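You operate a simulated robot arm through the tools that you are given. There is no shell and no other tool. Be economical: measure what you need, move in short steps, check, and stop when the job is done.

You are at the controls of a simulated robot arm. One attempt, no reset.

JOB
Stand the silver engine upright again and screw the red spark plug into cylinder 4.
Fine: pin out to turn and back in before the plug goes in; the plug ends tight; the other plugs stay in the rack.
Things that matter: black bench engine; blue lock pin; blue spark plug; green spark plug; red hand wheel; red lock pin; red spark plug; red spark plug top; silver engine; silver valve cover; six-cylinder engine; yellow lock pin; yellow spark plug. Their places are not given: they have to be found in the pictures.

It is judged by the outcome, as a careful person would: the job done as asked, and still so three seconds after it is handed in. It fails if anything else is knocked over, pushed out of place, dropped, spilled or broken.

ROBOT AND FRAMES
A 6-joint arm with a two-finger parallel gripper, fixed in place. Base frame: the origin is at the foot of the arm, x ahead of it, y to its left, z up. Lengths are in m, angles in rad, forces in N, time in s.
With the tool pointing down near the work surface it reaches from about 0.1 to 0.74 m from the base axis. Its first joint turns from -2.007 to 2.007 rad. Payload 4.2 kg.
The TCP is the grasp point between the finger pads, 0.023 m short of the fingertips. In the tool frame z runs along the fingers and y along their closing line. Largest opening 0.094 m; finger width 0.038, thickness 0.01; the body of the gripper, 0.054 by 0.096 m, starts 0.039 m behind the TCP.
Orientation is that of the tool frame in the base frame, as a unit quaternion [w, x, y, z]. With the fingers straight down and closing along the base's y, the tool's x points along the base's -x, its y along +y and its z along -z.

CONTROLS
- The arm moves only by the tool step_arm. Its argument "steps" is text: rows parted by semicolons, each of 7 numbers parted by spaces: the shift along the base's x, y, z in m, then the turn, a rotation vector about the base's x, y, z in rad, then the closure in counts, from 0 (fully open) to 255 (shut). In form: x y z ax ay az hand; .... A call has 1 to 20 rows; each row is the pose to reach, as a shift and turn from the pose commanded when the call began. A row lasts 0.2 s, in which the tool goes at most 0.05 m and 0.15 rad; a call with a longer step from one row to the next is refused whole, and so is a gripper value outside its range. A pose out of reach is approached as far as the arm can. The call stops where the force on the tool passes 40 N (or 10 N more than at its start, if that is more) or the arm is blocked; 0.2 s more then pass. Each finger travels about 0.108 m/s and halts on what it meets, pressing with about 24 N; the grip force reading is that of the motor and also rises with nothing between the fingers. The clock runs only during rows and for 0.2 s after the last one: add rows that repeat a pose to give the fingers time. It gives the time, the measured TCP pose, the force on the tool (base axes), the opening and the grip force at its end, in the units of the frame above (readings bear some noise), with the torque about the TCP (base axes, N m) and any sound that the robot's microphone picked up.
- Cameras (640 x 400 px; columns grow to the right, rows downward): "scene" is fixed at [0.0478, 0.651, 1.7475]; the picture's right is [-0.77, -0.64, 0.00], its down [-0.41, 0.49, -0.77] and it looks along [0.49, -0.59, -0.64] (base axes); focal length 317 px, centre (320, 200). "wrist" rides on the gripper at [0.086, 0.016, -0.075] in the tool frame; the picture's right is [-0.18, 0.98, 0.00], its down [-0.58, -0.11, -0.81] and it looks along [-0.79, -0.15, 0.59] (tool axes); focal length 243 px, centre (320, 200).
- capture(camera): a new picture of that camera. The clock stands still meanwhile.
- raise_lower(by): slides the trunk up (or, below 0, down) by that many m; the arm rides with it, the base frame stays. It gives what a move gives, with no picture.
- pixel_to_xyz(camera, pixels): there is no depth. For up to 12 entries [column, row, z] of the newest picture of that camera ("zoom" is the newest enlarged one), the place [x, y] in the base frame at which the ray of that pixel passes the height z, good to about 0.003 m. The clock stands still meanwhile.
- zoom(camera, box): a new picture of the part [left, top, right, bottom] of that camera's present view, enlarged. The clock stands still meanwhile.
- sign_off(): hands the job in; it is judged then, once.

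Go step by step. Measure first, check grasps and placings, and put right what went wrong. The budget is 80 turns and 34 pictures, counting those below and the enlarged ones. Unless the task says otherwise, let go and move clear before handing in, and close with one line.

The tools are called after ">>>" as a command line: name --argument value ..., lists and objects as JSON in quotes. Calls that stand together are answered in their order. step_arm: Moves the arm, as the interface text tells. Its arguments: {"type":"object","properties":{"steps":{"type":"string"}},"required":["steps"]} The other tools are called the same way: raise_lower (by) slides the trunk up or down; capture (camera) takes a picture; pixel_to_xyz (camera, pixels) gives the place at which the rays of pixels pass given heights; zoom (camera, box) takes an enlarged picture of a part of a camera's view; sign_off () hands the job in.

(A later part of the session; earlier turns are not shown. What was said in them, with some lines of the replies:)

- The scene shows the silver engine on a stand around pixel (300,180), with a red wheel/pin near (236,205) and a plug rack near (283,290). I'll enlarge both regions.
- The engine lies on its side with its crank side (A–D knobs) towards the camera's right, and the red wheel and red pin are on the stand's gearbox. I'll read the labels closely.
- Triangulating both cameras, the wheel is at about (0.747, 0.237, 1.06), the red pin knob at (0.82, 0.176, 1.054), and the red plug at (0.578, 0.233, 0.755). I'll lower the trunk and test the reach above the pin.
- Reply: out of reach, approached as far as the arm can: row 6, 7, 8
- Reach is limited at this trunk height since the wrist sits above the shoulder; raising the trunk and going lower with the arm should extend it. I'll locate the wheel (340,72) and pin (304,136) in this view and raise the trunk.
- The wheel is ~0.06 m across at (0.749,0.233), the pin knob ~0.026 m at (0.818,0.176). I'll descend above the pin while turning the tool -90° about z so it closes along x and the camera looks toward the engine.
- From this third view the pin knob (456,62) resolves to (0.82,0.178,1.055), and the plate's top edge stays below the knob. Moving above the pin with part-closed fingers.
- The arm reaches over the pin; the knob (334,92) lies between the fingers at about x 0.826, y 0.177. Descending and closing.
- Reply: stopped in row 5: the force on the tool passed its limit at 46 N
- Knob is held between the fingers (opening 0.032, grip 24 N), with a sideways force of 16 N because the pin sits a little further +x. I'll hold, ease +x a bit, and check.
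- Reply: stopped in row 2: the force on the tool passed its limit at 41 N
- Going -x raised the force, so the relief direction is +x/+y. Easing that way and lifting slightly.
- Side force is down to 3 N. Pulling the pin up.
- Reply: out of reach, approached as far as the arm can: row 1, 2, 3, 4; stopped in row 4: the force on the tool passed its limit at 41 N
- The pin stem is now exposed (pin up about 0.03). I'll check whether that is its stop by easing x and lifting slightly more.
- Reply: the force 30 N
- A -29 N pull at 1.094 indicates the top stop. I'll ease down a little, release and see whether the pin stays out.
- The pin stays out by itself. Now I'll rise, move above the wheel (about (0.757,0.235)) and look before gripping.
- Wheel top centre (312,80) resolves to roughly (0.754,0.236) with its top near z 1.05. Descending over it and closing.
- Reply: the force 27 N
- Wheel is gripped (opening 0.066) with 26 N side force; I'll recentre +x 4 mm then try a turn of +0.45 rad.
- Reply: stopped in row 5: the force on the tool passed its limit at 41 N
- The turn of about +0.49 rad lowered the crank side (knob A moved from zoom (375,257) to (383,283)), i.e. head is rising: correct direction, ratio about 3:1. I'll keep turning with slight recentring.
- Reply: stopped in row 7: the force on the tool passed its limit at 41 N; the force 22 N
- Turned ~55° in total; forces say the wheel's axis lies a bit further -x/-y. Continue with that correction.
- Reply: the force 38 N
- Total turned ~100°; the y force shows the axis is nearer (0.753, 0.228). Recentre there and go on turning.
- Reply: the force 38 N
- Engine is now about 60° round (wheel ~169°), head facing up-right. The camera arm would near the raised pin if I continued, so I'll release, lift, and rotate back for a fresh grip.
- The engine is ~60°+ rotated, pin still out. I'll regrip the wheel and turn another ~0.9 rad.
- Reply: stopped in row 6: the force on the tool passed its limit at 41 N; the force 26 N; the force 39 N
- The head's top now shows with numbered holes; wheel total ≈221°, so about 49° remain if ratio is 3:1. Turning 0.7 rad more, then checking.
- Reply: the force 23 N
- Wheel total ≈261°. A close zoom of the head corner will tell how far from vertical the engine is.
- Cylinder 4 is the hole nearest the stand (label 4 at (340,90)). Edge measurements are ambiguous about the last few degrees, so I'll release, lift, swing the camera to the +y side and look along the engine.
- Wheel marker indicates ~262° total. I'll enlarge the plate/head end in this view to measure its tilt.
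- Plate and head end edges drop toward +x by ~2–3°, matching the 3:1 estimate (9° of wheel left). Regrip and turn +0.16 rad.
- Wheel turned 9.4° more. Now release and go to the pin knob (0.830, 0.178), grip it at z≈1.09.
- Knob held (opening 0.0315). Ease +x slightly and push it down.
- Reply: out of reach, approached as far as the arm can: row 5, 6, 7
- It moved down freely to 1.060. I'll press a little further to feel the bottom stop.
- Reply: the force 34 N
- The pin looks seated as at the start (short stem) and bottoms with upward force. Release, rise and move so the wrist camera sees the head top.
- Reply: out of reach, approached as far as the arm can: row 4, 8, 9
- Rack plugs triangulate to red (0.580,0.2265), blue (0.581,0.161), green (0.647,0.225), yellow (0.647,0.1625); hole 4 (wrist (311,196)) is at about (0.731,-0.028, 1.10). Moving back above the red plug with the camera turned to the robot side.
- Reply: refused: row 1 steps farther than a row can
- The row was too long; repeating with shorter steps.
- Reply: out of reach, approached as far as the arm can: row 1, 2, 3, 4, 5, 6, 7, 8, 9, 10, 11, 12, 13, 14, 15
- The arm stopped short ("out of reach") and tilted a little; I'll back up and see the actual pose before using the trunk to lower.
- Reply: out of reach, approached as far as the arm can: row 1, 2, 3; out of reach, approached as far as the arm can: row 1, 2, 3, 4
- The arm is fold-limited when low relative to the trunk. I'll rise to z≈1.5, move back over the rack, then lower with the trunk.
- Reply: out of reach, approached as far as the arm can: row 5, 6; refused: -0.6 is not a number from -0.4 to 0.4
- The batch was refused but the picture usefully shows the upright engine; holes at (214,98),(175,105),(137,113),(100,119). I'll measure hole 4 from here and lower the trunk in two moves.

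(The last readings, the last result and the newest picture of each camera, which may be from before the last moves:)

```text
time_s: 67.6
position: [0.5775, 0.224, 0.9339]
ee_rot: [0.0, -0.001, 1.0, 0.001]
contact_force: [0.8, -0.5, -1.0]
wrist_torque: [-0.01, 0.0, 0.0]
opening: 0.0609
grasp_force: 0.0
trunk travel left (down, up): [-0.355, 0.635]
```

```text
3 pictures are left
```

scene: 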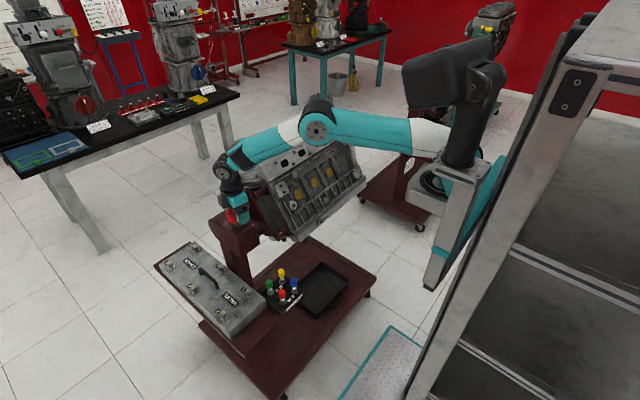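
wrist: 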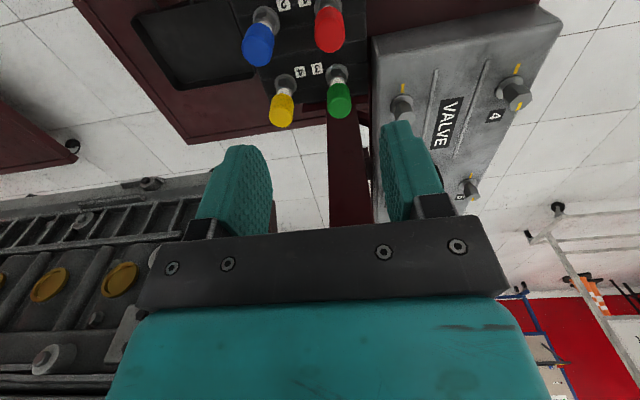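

Red cap is at about (329,30), next to blue (258,43) and green (338,100). Measuring its position at cap height.

>>> pixel_to_xyz --camera "wrist" --pixels '[[329, 30, 0.755], [329, 30, 0.745], [326, 5, 0.735], [331, 46, 0.77], [258, 43, 0.755], [339, 100, 0.755], [281, 110, 0.755]]'

```text
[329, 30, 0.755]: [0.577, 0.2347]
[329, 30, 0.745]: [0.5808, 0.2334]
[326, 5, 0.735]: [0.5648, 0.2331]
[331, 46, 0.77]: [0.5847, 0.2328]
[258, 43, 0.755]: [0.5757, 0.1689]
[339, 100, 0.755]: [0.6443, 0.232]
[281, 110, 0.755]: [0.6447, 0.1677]
```

Combining cameras (with the earlier observed bias), red cap is at about (0.574, 0.235, 0.765). Descending with opening 0.061.

>>> step_arm --steps "-0.0035 0.011 -0.04 0 0 0 90; -0.0035 0.011 -0.08 0 0 0 90; -0.0035 0.011 -0.11 0 0 0 90; -0.0035 0.011 -0.14 0 0 0 90; -0.0035 0.011 -0.155 0 0 0 90; -0.0035 0.011 -0.165 0 0 0 90; -0.0035 0.011 -0.165 0 0 0 90"

```text
time_s: 69.2
position: [0.5751, 0.2349, 0.7667]
ee_rot: [0.001, -0.001, 1.0, 0.001]
contact_force: [0.5, 0.0, 0.4]
wrist_torque: [0.0, -0.04, 0.0]
opening: 0.0607
grasp_force: 0.1
trunk travel left (down, up): [-0.355, 0.635]
```

>>> step_arm --steps "0 0 0 0 0 0 130; 0 0 0 0 0 0 170; 0 0 0 0 0 0 200; 0 0 0 0 0 0 230; 0 0 0 0 0 0 230"

```text
time_s: 70.4
position: [0.5737, 0.2345, 0.7672]
ee_rot: [0.001, -0.001, 1.0, 0.001]
contact_force: [-0.1, -0.4, 0.1]
wrist_torque: [-0.02, -0.02, -0.02]
opening: 0.0243
grasp_force: 24.0
trunk travel left (down, up): [-0.355, 0.635]
```

Grip reads 0.0243 m with hardly any side force: the cap is held. Lift slowly.

>>> step_arm --steps "0 0 0.01 0 0 0 235; 0 0 0.025 0 0 0 235; 0 0 0.045 0 0 0 235; 0 0 0.07 0 0 0 235; 0 0 0.1 0 0 0 235; 0 0 0.14 0 0 0 235; 0 0 0.18 0 0 0 235"

```text
time_s: 72.0
position: [0.5707, 0.2341, 0.9488]
ee_rot: [-0.001, -0.002, 1.0, 0.001]
contact_force: [-0.1, 0.0, -0.9]
wrist_torque: [-0.01, 0.0, -0.02]
opening: 0.0242
grasp_force: 23.6
trunk travel left (down, up): [-0.355, 0.635]
```

Plug held and clear of the rack. Raise the trunk and move over cylinder 4.

>>> raise_lower --by 0.4

>>> raise_lower --by 0.15

>>> step_arm --steps "0 -0.045 0 0 0 0 235; 0 -0.09 0 0 0 0 235; 0 -0.135 0 0 0 0 235; 0 -0.18 0 0 0 0 235; 0 -0.225 0 0 0 0 235; 0 -0.263 0 0 0 0 235; 0 -0.263 0 0 0 0 235"

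```text
time_s: 75.8
position: [0.5723, 0.2342, 1.3494]
ee_rot: [0.001, -0.001, 1.0, 0.001]
contact_force: [0.0, 0.5, -0.9]
wrist_torque: [-0.02, 0.03, -0.05]
opening: 0.0237
grasp_force: 24.0
trunk travel left (down, up): [-0.755, 0.235]
```

```text
time_s: 77.5
position: [0.5715, 0.2347, 1.5002]
ee_rot: [0.002, -0.001, 1.0, 0.001]
contact_force: [0.4, 0.4, -0.9]
wrist_torque: [-0.02, -0.02, 0.01]
opening: 0.0241
grasp_force: 24.4
trunk travel left (down, up): [-0.905, 0.085]
```

```text
time_s: 79.2
position: [0.5706, -0.0296, 1.4998]
ee_rot: [0.001, -0.001, 1.0, 0.002]
contact_force: [0.7, 0.0, 0.2]
wrist_torque: [0.01, -0.04, -0.01]
opening: 0.024
grasp_force: 24.4
trunk travel left (down, up): [-0.905, 0.085]
```

>>> step_arm --steps "0.03 0 -0.03 0 0 0 235; 0.06 0 -0.06 0 0 0 235; 0.09 0 -0.09 0 0 0 235; 0.12 0 -0.12 0 0 0 235; 0.15 0 -0.15 0 0 0 235; 0.161 0 -0.19 0 0 0 235; 0.161 0 -0.23 0 0 0 235; 0.161 0 -0.27 0 0 0 235; 0.161 0 -0.28 0 0 0 235; 0.161 0 -0.28 0 0 0 235"

>>> capture --camera "wrist"

```text
time_s: 81.3
position: [0.7334, -0.0296, 1.2212]
ee_rot: [0.0, 0.0, 1.0, 0.001]
contact_force: [0.0, 1.1, -0.2]
wrist_torque: [-0.04, 0.03, -0.03]
opening: 0.0237
grasp_force: 24.2
trunk travel left (down, up): [-0.905, 0.085]
```

```text
2 pictures are left
```

wrist: 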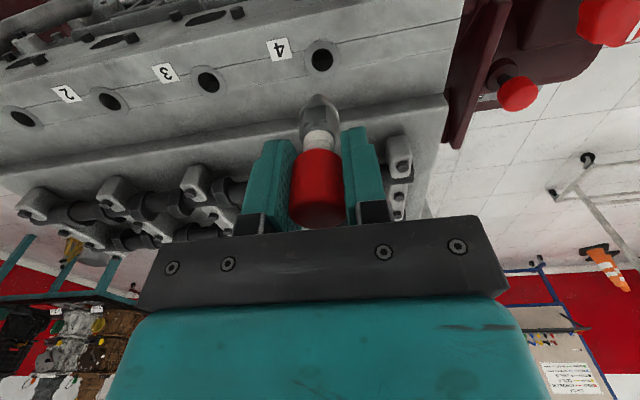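

Label 4 and its hole (322,58) are clear; the hole resolves to (0.7315,-0.028,1.10), the plug hangs straight in the grip. I'll rotate +1.3 rad for turning range, then lower gently.

>>> step_arm --steps "-0.001 0.0015 0 0 0 0.14 235; -0.001 0.0015 0 0 0 0.28 235; -0.001 0.0015 0 0 0 0.42 235; -0.001 0.0015 0 0 0 0.56 235; -0.001 0.0015 0 0 0 0.7 235; -0.001 0.0015 0 0 0 0.84 235; -0.001 0.0015 0 0 0 0.98 235; -0.001 0.0015 0 0 0 1.12 235; -0.001 0.0015 0 0 0 1.26 235; -0.001 0.0015 -0.015 0 0 1.3 235; -0.001 0.0015 -0.03 0 0 1.3 235; -0.001 0.0015 -0.04 0 0 1.3 235; -0.001 0.0015 -0.045 0 0 1.3 235; -0.001 0.0015 -0.05 0 0 1.3 235; -0.001 0.0015 -0.05 0 0 1.3 235"

```text
time_s: 84.5
position: [0.7323, -0.0287, 1.1705]
ee_rot: [0.0, -0.606, 0.795, 0.002]
contact_force: [-0.5, -0.3, -0.6]
wrist_torque: [-0.01, -0.01, 0.01]
opening: 0.024
grasp_force: 24.1
trunk travel left (down, up): [-0.905, 0.085]
```

>>> step_arm --steps "0 0.0005 -0.004 0 0 0 235; 0 0.0005 -0.008 0 0 0 235; 0 0.0005 -0.012 0 0 0 235; 0 0.0005 -0.015 0 0 0 235; 0 0.0005 -0.018 0 0 0 235; 0 0.0005 -0.021 0 0 0 235; 0 0.0005 -0.024 0 0 0 235; 0 0.0005 -0.027 0 0 0 235; 0 0.0005 -0.03 0 0 0 235"

```text
time_s: 86.5
position: [0.7321, -0.0267, 1.144]
ee_rot: [0.003, -0.606, 0.795, 0.0]
contact_force: [2.0, 8.5, 25.2]
wrist_torque: [0.27, -0.18, 0.03]
opening: 0.0233
grasp_force: 24.1
trunk travel left (down, up): [-0.905, 0.085]
```

Contact at z≈1.144 with 25 N, tool nudged +y. Begin turning clockwise with light downward pressure.

>>> step_arm --steps "0 0.002 0 0 0 -0.14 235; 0 0.002 0 0 0 -0.28 235; 0 0.002 0 0 0 -0.42 235; 0 0.002 -0.001 0 0 -0.56 235; 0 0.002 -0.001 0 0 -0.7 235; 0 0.002 -0.001 0 0 -0.84 235; 0 0.002 -0.002 0 0 -0.98 235; 0 0.002 -0.002 0 0 -1.12 235; 0 0.002 -0.002 0 0 -1.26 235; 0 0.002 -0.002 0 0 -1.4 235; 0 0.002 -0.002 0 0 -1.4 235"

```text
time_s: 87.4
position: [0.733, -0.0255, 1.1435]
ee_rot: [0.004, -0.419, 0.908, -0.001]
contact_force: [-4.4, -3.0, 12.8]
wrist_torque: [-0.32, 0.25, 0.0]
opening: 0.0239
grasp_force: 23.7
trunk travel left (down, up): [-0.905, 0.085]
stopped in row 4: the force on the tool passed its limit at 41 N (the readings are from after the stop); the commanded pose is now the measured one
```

Stopped by force at z 1.1435. To see if the tip is in the hole, I'll lift 1 mm and probe sideways.

>>> step_arm --steps "0 0 0.001 0 0 0 235; 0 0 0.002 0 0 0 235; 0.002 0 0.002 0 0 0 235; 0.004 0 0.002 0 0 0 235; 0.005 0 0.002 0 0 0 235"

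```text
time_s: 88.6
position: [0.7395, -0.0255, 1.1437]
ee_rot: [0.006, -0.419, 0.908, -0.001]
contact_force: [-2.0, 1.0, -1.5]
wrist_torque: [0.02, 0.12, 0.01]
opening: 0.0243
grasp_force: 23.7
trunk travel left (down, up): [-0.905, 0.085]
```

It slid freely, so the tip is on the surface beside the hole. I'll lift 6 mm, return, and take one enlarged look at tip versus hole.

>>> step_arm --steps "0 0 0.006 0 0 0 235; -0.0065 -0.0015 0.006 0 0 0 235; -0.0065 -0.0015 0.006 0 0 0 235"

>>> zoom --camera "wrist" --box '[220, 20, 420, 220]'

```text
time_s: 89.4
position: [0.7327, -0.0265, 1.1504]
ee_rot: [0.004, -0.419, 0.908, 0.0]
contact_force: [0.1, 1.0, -0.9]
wrist_torque: [0.06, -0.03, 0.04]
opening: 0.0241
grasp_force: 24.2
trunk travel left (down, up): [-0.905, 0.085]
```

```text
2.00 times, centred on (320, 120) of wrist
```

zoom: 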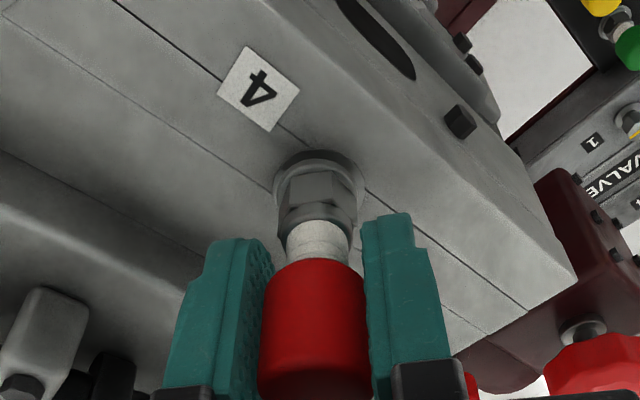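

The view shows the plug flange concentric with hole 4's rim (arc (275,190)-(365,185)), just above the surface. Lower with light pressure at this spot and turn clockwise, watching z.

>>> step_arm --steps "0 0 -0.004 0 0 0 235; 0 0 -0.0075 0 0 -0.05 235; 0 0 -0.0085 0 0 -0.15 235; 0 0 -0.0085 0 0 -0.28 235; 0 0 -0.0085 0 0 -0.42 235; 0 0 -0.0085 0 0 -0.56 235; 0 0 -0.0085 0 0 -0.7 235; 0 0 -0.0085 0 0 -0.84 235; 0 0 -0.0085 0 0 -0.98 235; 0 0 -0.0085 0 0 -1.12 235; 0 0 -0.0085 0 0 -1.26 235; 0 0 -0.0085 0 0 -1.4 235; 0 0 -0.0085 0 0 -1.4 235"

```text
time_s: 92.2
position: [0.7314, -0.0279, 1.1429]
ee_rot: [0.004, 0.265, 0.964, -0.002]
contact_force: [10.1, -2.8, 30.1]
wrist_torque: [0.13, -0.31, -0.01]
opening: 0.0239
grasp_force: 24.3
trunk travel left (down, up): [-0.905, 0.085]
```

Side forces at both yaws point opposite to the camera direction, so the plug is off-centre in the grip by some mm toward the camera. I'll lift, shift to compensate (~5.5 mm) and lower again.

>>> step_arm --steps "0 0 0.005 0 0 0 235; 0.005 -0.003 0.005 0 0 0 235; 0.005 -0.003 0.005 0 0 0 235; 0.005 -0.003 0.002 0 0 0 235; 0.005 -0.003 -0.001 0 0 0 235; 0.005 -0.003 -0.003 0 0 0 235; 0.005 -0.003 -0.005 0 0 0 235; 0.005 -0.003 -0.007 0 0 0 235; 0.005 -0.003 -0.009 0 0 0 235; 0.005 -0.003 -0.009 0 0 0 235"

```text
time_s: 94.4
position: [0.7356, -0.0311, 1.1344]
ee_rot: [0.006, 0.265, 0.964, -0.001]
contact_force: [1.5, -1.8, 38.8]
wrist_torque: [0.04, -0.05, 0.03]
opening: 0.0238
grasp_force: 23.4
trunk travel left (down, up): [-0.905, 0.085]
```

It dropped 8 mm into the hole with no side force. Now I'll ease off, open, recentre on the hole axis, swing back to 254° and regrip for screwing.

>>> step_arm --steps "0 0 0.003 0 0 0 235; 0 0 0.003 0 0 0 170; 0 0 0.003 0 0 0 130; 0 0 0.003 0 0 0 120; -0.0025 0.0015 0.003 0 0 0 120; -0.005 0.003 0.003 0 0 0 120; -0.005 0.003 0.003 0 0 0.14 120; -0.005 0.003 0.003 0 0 0.28 120; -0.005 0.003 0.003 0 0 0.42 120; -0.005 0.003 0.003 0 0 0.56 120; -0.005 0.003 0.003 0 0 0.7 120; -0.005 0.003 0.003 0 0 0.84 120; -0.005 0.003 0.003 0 0 0.98 120; -0.005 0.003 0.003 0 0 1.12 120; -0.005 0.003 0.003 0 0 1.26 120; -0.005 0.003 0.003 0 0 1.4 120; -0.005 0.003 0.003 0 0 1.54 120; -0.005 0.003 0.003 0 0 1.68 120; -0.005 0.003 0.003 0 0 1.82 120; -0.005 0.003 0.003 0 0 1.82 120"

>>> step_arm --steps "0 0 0 0 0 0 170; 0 0 0 0 0 0 210; 0 0 0 0 0 0 235; 0 0 0 0 0 0 235"

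```text
time_s: 98.6
position: [0.7321, -0.0264, 1.1369]
ee_rot: [0.003, -0.6, 0.8, 0.001]
contact_force: [-0.2, -0.3, 0.3]
wrist_torque: [0.0, -0.01, -0.04]
opening: 0.0496
grasp_force: 0.1
trunk travel left (down, up): [-0.905, 0.085]
```

```text
time_s: 99.6
position: [0.7329, -0.0269, 1.1366]
ee_rot: [0.004, -0.6, 0.8, 0.001]
contact_force: [2.0, -0.2, 1.0]
wrist_torque: [-0.04, -0.17, -0.01]
opening: 0.0239
grasp_force: 24.4
trunk travel left (down, up): [-0.905, 0.085]
```

Regripped centrally (opening 0.0239). Now screw clockwise with slight downward bias.

>>> step_arm --steps "0 -0.0005 -0.002 0 0 -0.14 235; 0 -0.0005 -0.003 0 0 -0.28 235; 0 -0.0005 -0.003 0 0 -0.42 235; 0 -0.0005 -0.003 0 0 -0.56 235; 0 -0.0005 -0.003 0 0 -0.7 235; 0 -0.0005 -0.003 0 0 -0.84 235; 0 -0.0005 -0.003 0 0 -0.98 235; 0 -0.0005 -0.003 0 0 -1.12 235; 0 -0.0005 -0.003 0 0 -1.26 235; 0 -0.0005 -0.003 0 0 -1.4 235; 0 -0.0005 -0.003 0 0 -1.54 235; 0 -0.0005 -0.003 0 0 -1.68 235; 0 -0.0005 -0.003 0 0 -1.82 235; 0 -0.0005 -0.003 0 0 -1.96 235; 0 -0.0005 -0.003 0 0 -2.1 235; 0 -0.0005 -0.003 0 0 -2.24 235; 0 -0.0005 -0.003 0 0 -2.38 235; 0 -0.0005 -0.003 0 0 -2.52 235; 0 -0.0005 -0.003 0 0 -2.6 235; 0 -0.0005 -0.003 0 0 -2.6 235"

```text
time_s: 103.8
position: [0.7326, -0.0282, 1.1326]
ee_rot: [0.001, 0.612, 0.791, -0.003]
contact_force: [1.6, 0.2, -5.9]
wrist_torque: [0.15, -0.15, 0.46]
opening: 0.0236
grasp_force: 24.1
trunk travel left (down, up): [-0.905, 0.085]
```

Thread engaged: torque 0.46 N·m and the plug now pulls the tool down (z 1.1326). Continue turning in this grip.

>>> step_arm --steps "0 0 -0.001 0 0 -0.14 235; 0 0 -0.001 0 0 -0.28 235; 0 0 -0.001 0 0 -0.42 235; 0 0 -0.001 0 0 -0.56 235; 0 0 -0.002 0 0 -0.7 235; 0 0 -0.002 0 0 -0.84 235; 0 0 -0.002 0 0 -0.98 235; 0 0 -0.002 0 0 -1.12 235; 0 0 -0.002 0 0 -1.26 235; 0 0 -0.002 0 0 -1.4 235; 0 0 -0.002 0 0 -1.4 235"

```text
time_s: 106.2
position: [0.7318, -0.0282, 1.131]
ee_rot: [-0.001, 0.977, 0.211, -0.004]
contact_force: [1.2, -0.7, 1.5]
wrist_torque: [-0.1, -0.06, 0.51]
opening: 0.0239
grasp_force: 23.9
trunk travel left (down, up): [-0.905, 0.085]
```

z fell to 1.131 with torque ~0.5 N·m. I'll regrip: open, swing back by +3.9 rad in two calls, and turn again to see whether it moves further.

>>> step_arm --steps "0 0 0 0 0 0 170; 0 0 0 0 0 0 120; 0 0 0 0 0 0 120; 0 0 0 0 0 0.14 120; 0 0 0 0 0 0.28 120; 0 0 0 0 0 0.42 120; 0 0 0 0 0 0.56 120; 0 0 0 0 0 0.7 120; 0 0 0 0 0 0.84 120; 0 0 0 0 0 0.98 120; 0 0 0 0 0 1.12 120; 0 0 0 0 0 1.26 120; 0 0 0 0 0 1.4 120; 0 0 0 0 0 1.54 120; 0 0 0 0 0 1.68 120; 0 0 0 0 0 1.82 120; 0 0 0 0 0 1.96 120; 0 0 0 0 0 2.1 120; 0 0 0 0 0 2.24 120; 0 0 0 0 0 2.38 120"

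>>> step_arm --steps "0 0 0 0 0 0.14 120; 0 0 0 0 0 0.28 120; 0 0 0 0 0 0.42 120; 0 0 0 0 0 0.56 120; 0 0 0 0 0 0.7 120; 0 0 0 0 0 0.84 120; 0 0 0 0 0 0.98 120; 0 0 0 0 0 1.12 120; 0 0 0 0 0 1.26 120; 0 0 0 0 0 1.4 120; 0 0 0 0 0 1.54 120; 0 0 0 0 0 1.54 170; 0 0 0 0 0 1.54 220; 0 0 0 0 0 1.54 255; 0 0 0 0 0 1.54 255"

>>> step_arm --steps "0 0 0 0 0 -0.14 255; 0 0 0 0 0 -0.28 255; 0 0 0 0 0 -0.42 255; 0 0 0 0 0 -0.56 255; 0 0 0 0 0 -0.7 255; 0 0 -0.001 0 0 -0.84 255; 0 0 -0.001 0 0 -0.98 255; 0 0 -0.001 0 0 -1.12 255; 0 0 -0.001 0 0 -1.26 255; 0 0 -0.001 0 0 -1.4 255; 0 0 -0.002 0 0 -1.54 255; 0 0 -0.002 0 0 -1.68 255; 0 0 -0.002 0 0 -1.82 255; 0 0 -0.002 0 0 -1.96 255; 0 0 -0.002 0 0 -2.1 255; 0 0 -0.002 0 0 -2.24 255; 0 0 -0.002 0 0 -2.38 255; 0 0 -0.002 0 0 -2.52 255; 0 0 -0.002 0 0 -2.66 255; 0 0 -0.002 0 0 -2.66 255"

```text
time_s: 110.4
position: [0.7316, -0.0282, 1.1314]
ee_rot: [0.002, 0.167, 0.986, -0.003]
contact_force: [-0.7, 0.8, 0.4]
wrist_torque: [0.02, 0.03, -0.04]
opening: 0.0498
grasp_force: 0.0
trunk travel left (down, up): [-0.905, 0.085]
```

```text
time_s: 113.6
position: [0.7311, -0.029, 1.1309]
ee_rot: [0.004, -0.566, 0.824, 0.001]
contact_force: [3.6, -1.1, 0.3]
wrist_torque: [-0.07, -0.24, 0.01]
opening: 0.0239
grasp_force: 23.9
trunk travel left (down, up): [-0.905, 0.085]
```

```text
time_s: 117.8
position: [0.7321, -0.0277, 1.1293]
ee_rot: [0.002, 0.666, 0.746, -0.004]
contact_force: [1.2, 2.5, 1.5]
wrist_torque: [0.15, -0.13, 0.42]
opening: 0.0239
grasp_force: 23.7
trunk travel left (down, up): [-0.905, 0.085]
```

Torque again ~0.45 N·m. Quick test for tightness: regrip in place and turn only 0.2 rad; a tight plug should show full torque at once.

>>> step_arm --steps "0 0 0 0 0 0 170; 0 0 0 0 0 0 150; 0 0 0 0 0 0 200; 0 0 0 0 0 0 255; 0 0 0 0 0 0 255; 0 0 0 0 0 0 255"

>>> step_arm --steps "0 0 0 0 0 -0.08 255; 0 0 0 0 0 -0.15 255; 0 0 0 0 0 -0.15 255"

>>> step_arm --steps "0 0 0 0 0 -0.1 255; 0 0 0 0 0 -0.2 255; 0 0 0 0 0 -0.3 255; 0 0 0 0 0 -0.3 255"

```text
time_s: 119.2
position: [0.7318, -0.0289, 1.1279]
ee_rot: [0.002, 0.665, 0.747, -0.003]
contact_force: [1.6, -1.9, -1.2]
wrist_torque: [-0.08, -0.09, -0.01]
opening: 0.0238
grasp_force: 23.9
trunk travel left (down, up): [-0.905, 0.085]
```

```text
time_s: 120.0
position: [0.7327, -0.0268, 1.1287]
ee_rot: [0.001, 0.719, 0.695, -0.002]
contact_force: [4.0, -2.8, -0.4]
wrist_torque: [-0.15, -0.25, 0.4]
opening: 0.0237
grasp_force: 23.8
trunk travel left (down, up): [-0.905, 0.085]
```

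```text
time_s: 121.0
position: [0.7325, -0.0267, 1.1283]
ee_rot: [0.0, 0.815, 0.58, -0.002]
contact_force: [4.2, 3.2, 1.0]
wrist_torque: [0.14, -0.23, 0.47]
opening: 0.0238
grasp_force: 24.1
trunk travel left (down, up): [-0.905, 0.085]
```

Torque reaches 0.40 at once and saturates ~0.47 (grip slip): the plug is tight. Release, lift clear, and use the last picture to verify seating.

>>> step_arm --steps "0 0 0 0 0 0 170; 0 0 0 0 0 0 110; 0 0 0 0 0 0 110; 0 0 0.03 0 0 0 110; 0 0 0.06 0 0 0 110; 0 0 0.09 0 0 0 110; 0 0 0.09 0 0 0 110"

>>> zoom --camera "wrist" --box '[200, 0, 440, 150]'

```text
time_s: 122.6
position: [0.7314, -0.0285, 1.2204]
ee_rot: [0.001, 0.815, 0.579, -0.004]
contact_force: [-0.2, 0.5, -0.5]
wrist_torque: [0.03, 0.01, 0.0]
opening: 0.0534
grasp_force: 0.0
trunk travel left (down, up): [-0.905, 0.085]
```

```text
2.67 times, centred on (320, 75) of wrist
```

zoom: 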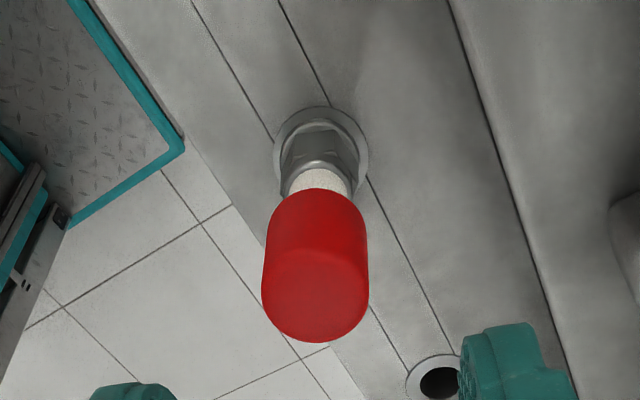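

The picture shows the red plug's hex sitting concentric in hole 4's rim, as in the rack. One more gripping and turn with slight downward press, to be sure it is tight.

>>> step_arm --steps "0.001 0.0005 -0.04 0 0 0.14 110; 0.001 0.0005 -0.075 0 0 0.28 110; 0.001 0.0005 -0.082 0 0 0.42 110; 0.001 0.0005 -0.082 0 0 0.56 110; 0.001 0.0005 -0.082 0 0 0.7 110; 0.001 0.0005 -0.082 0 0 0.84 110; 0.001 0.0005 -0.082 0 0 0.98 110; 0.001 0.0005 -0.082 0 0 1.12 110; 0.001 0.0005 -0.082 0 0 1.26 110; 0.001 0.0005 -0.082 0 0 1.26 170; 0.001 0.0005 -0.082 0 0 1.26 255; 0.001 0.0005 -0.082 0 0 1.26 255; 0.001 0.0005 -0.082 0 0 1.26 255"

>>> step_arm --steps "0 0 -0.001 0 0 -0.05 255; 0 0 -0.001 0 0 -0.1 255; 0 0 -0.001 0 0 -0.1 255"

>>> step_arm --steps "0 0 -0.001 0 0 -0.14 255; 0 0 -0.001 0 0 -0.28 255; 0 0 -0.001 0 0 -0.42 255; 0 0 -0.001 0 0 -0.56 255; 0 0 -0.001 0 0 -0.7 255; 0 0 -0.001 0 0 -0.84 255; 0 0 -0.001 0 0 -0.98 255; 0 0 -0.001 0 0 -1.12 255; 0 0 -0.001 0 0 -1.26 255; 0 0 -0.001 0 0 -1.4 255; 0 0 -0.001 0 0 -1.54 255; 0 0 -0.001 0 0 -1.54 255"

```text
time_s: 125.4
position: [0.7318, -0.0271, 1.137]
ee_rot: [0.003, 0.318, 0.948, -0.003]
contact_force: [-2.7, -2.1, 2.6]
wrist_torque: [-0.03, 0.04, 0.01]
opening: 0.0238
grasp_force: 24.3
trunk travel left (down, up): [-0.905, 0.085]
```

```text
time_s: 126.2
position: [0.7311, -0.0261, 1.137]
ee_rot: [0.004, 0.365, 0.931, -0.002]
contact_force: [-3.1, -3.6, 19.3]
wrist_torque: [-0.1, 0.1, 0.31]
opening: 0.024
grasp_force: 24.4
trunk travel left (down, up): [-0.905, 0.085]
```

```text
time_s: 128.8
position: [0.7329, -0.0282, 1.1352]
ee_rot: [0.0, 0.91, 0.414, -0.004]
contact_force: [1.0, 0.0, -0.6]
wrist_torque: [-0.04, -0.14, 0.45]
opening: 0.0239
grasp_force: 23.5
trunk travel left (down, up): [-0.905, 0.085]
```

Torque climbs immediately (0.31 at 0.1 rad) and saturates at 0.45 N·m by slip, with no thread travel: the plug is tight. Release and move clear upward.

>>> step_arm --steps "0 0 0 0 0 0 170; 0 0 0 0 0 0 110; 0 0 0 0 0 0 110; 0 0 0.04 0 0 0 110; 0 0 0.08 0 0 0 110; 0 0 0.12 0 0 0 110; -0.04 0 0.15 0 0 0 110; -0.08 0 0.18 0 0 0 110; -0.12 0 0.21 0 0 0 110; -0.15 0 0.25 0 0 0 110; -0.15 0 0.25 0 0 0 110"

```text
time_s: 131.2
position: [0.5833, -0.0275, 1.3846]
ee_rot: [0.0, 0.91, 0.415, -0.004]
contact_force: [0.3, -0.1, -0.7]
wrist_torque: [0.01, 0.01, -0.03]
opening: 0.0534
grasp_force: 0.1
trunk travel left (down, up): [-0.905, 0.085]
```

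The arm is clear at z 1.38 and holding nothing, so I'm handing the job in.

>>> sign_off

```text
The job is handed in.
```

The silver engine is upright with its red lock pin pushed back in, the red spark plug is screwed tight into cylinder 4, and I left the other plugs untouched in the rack.
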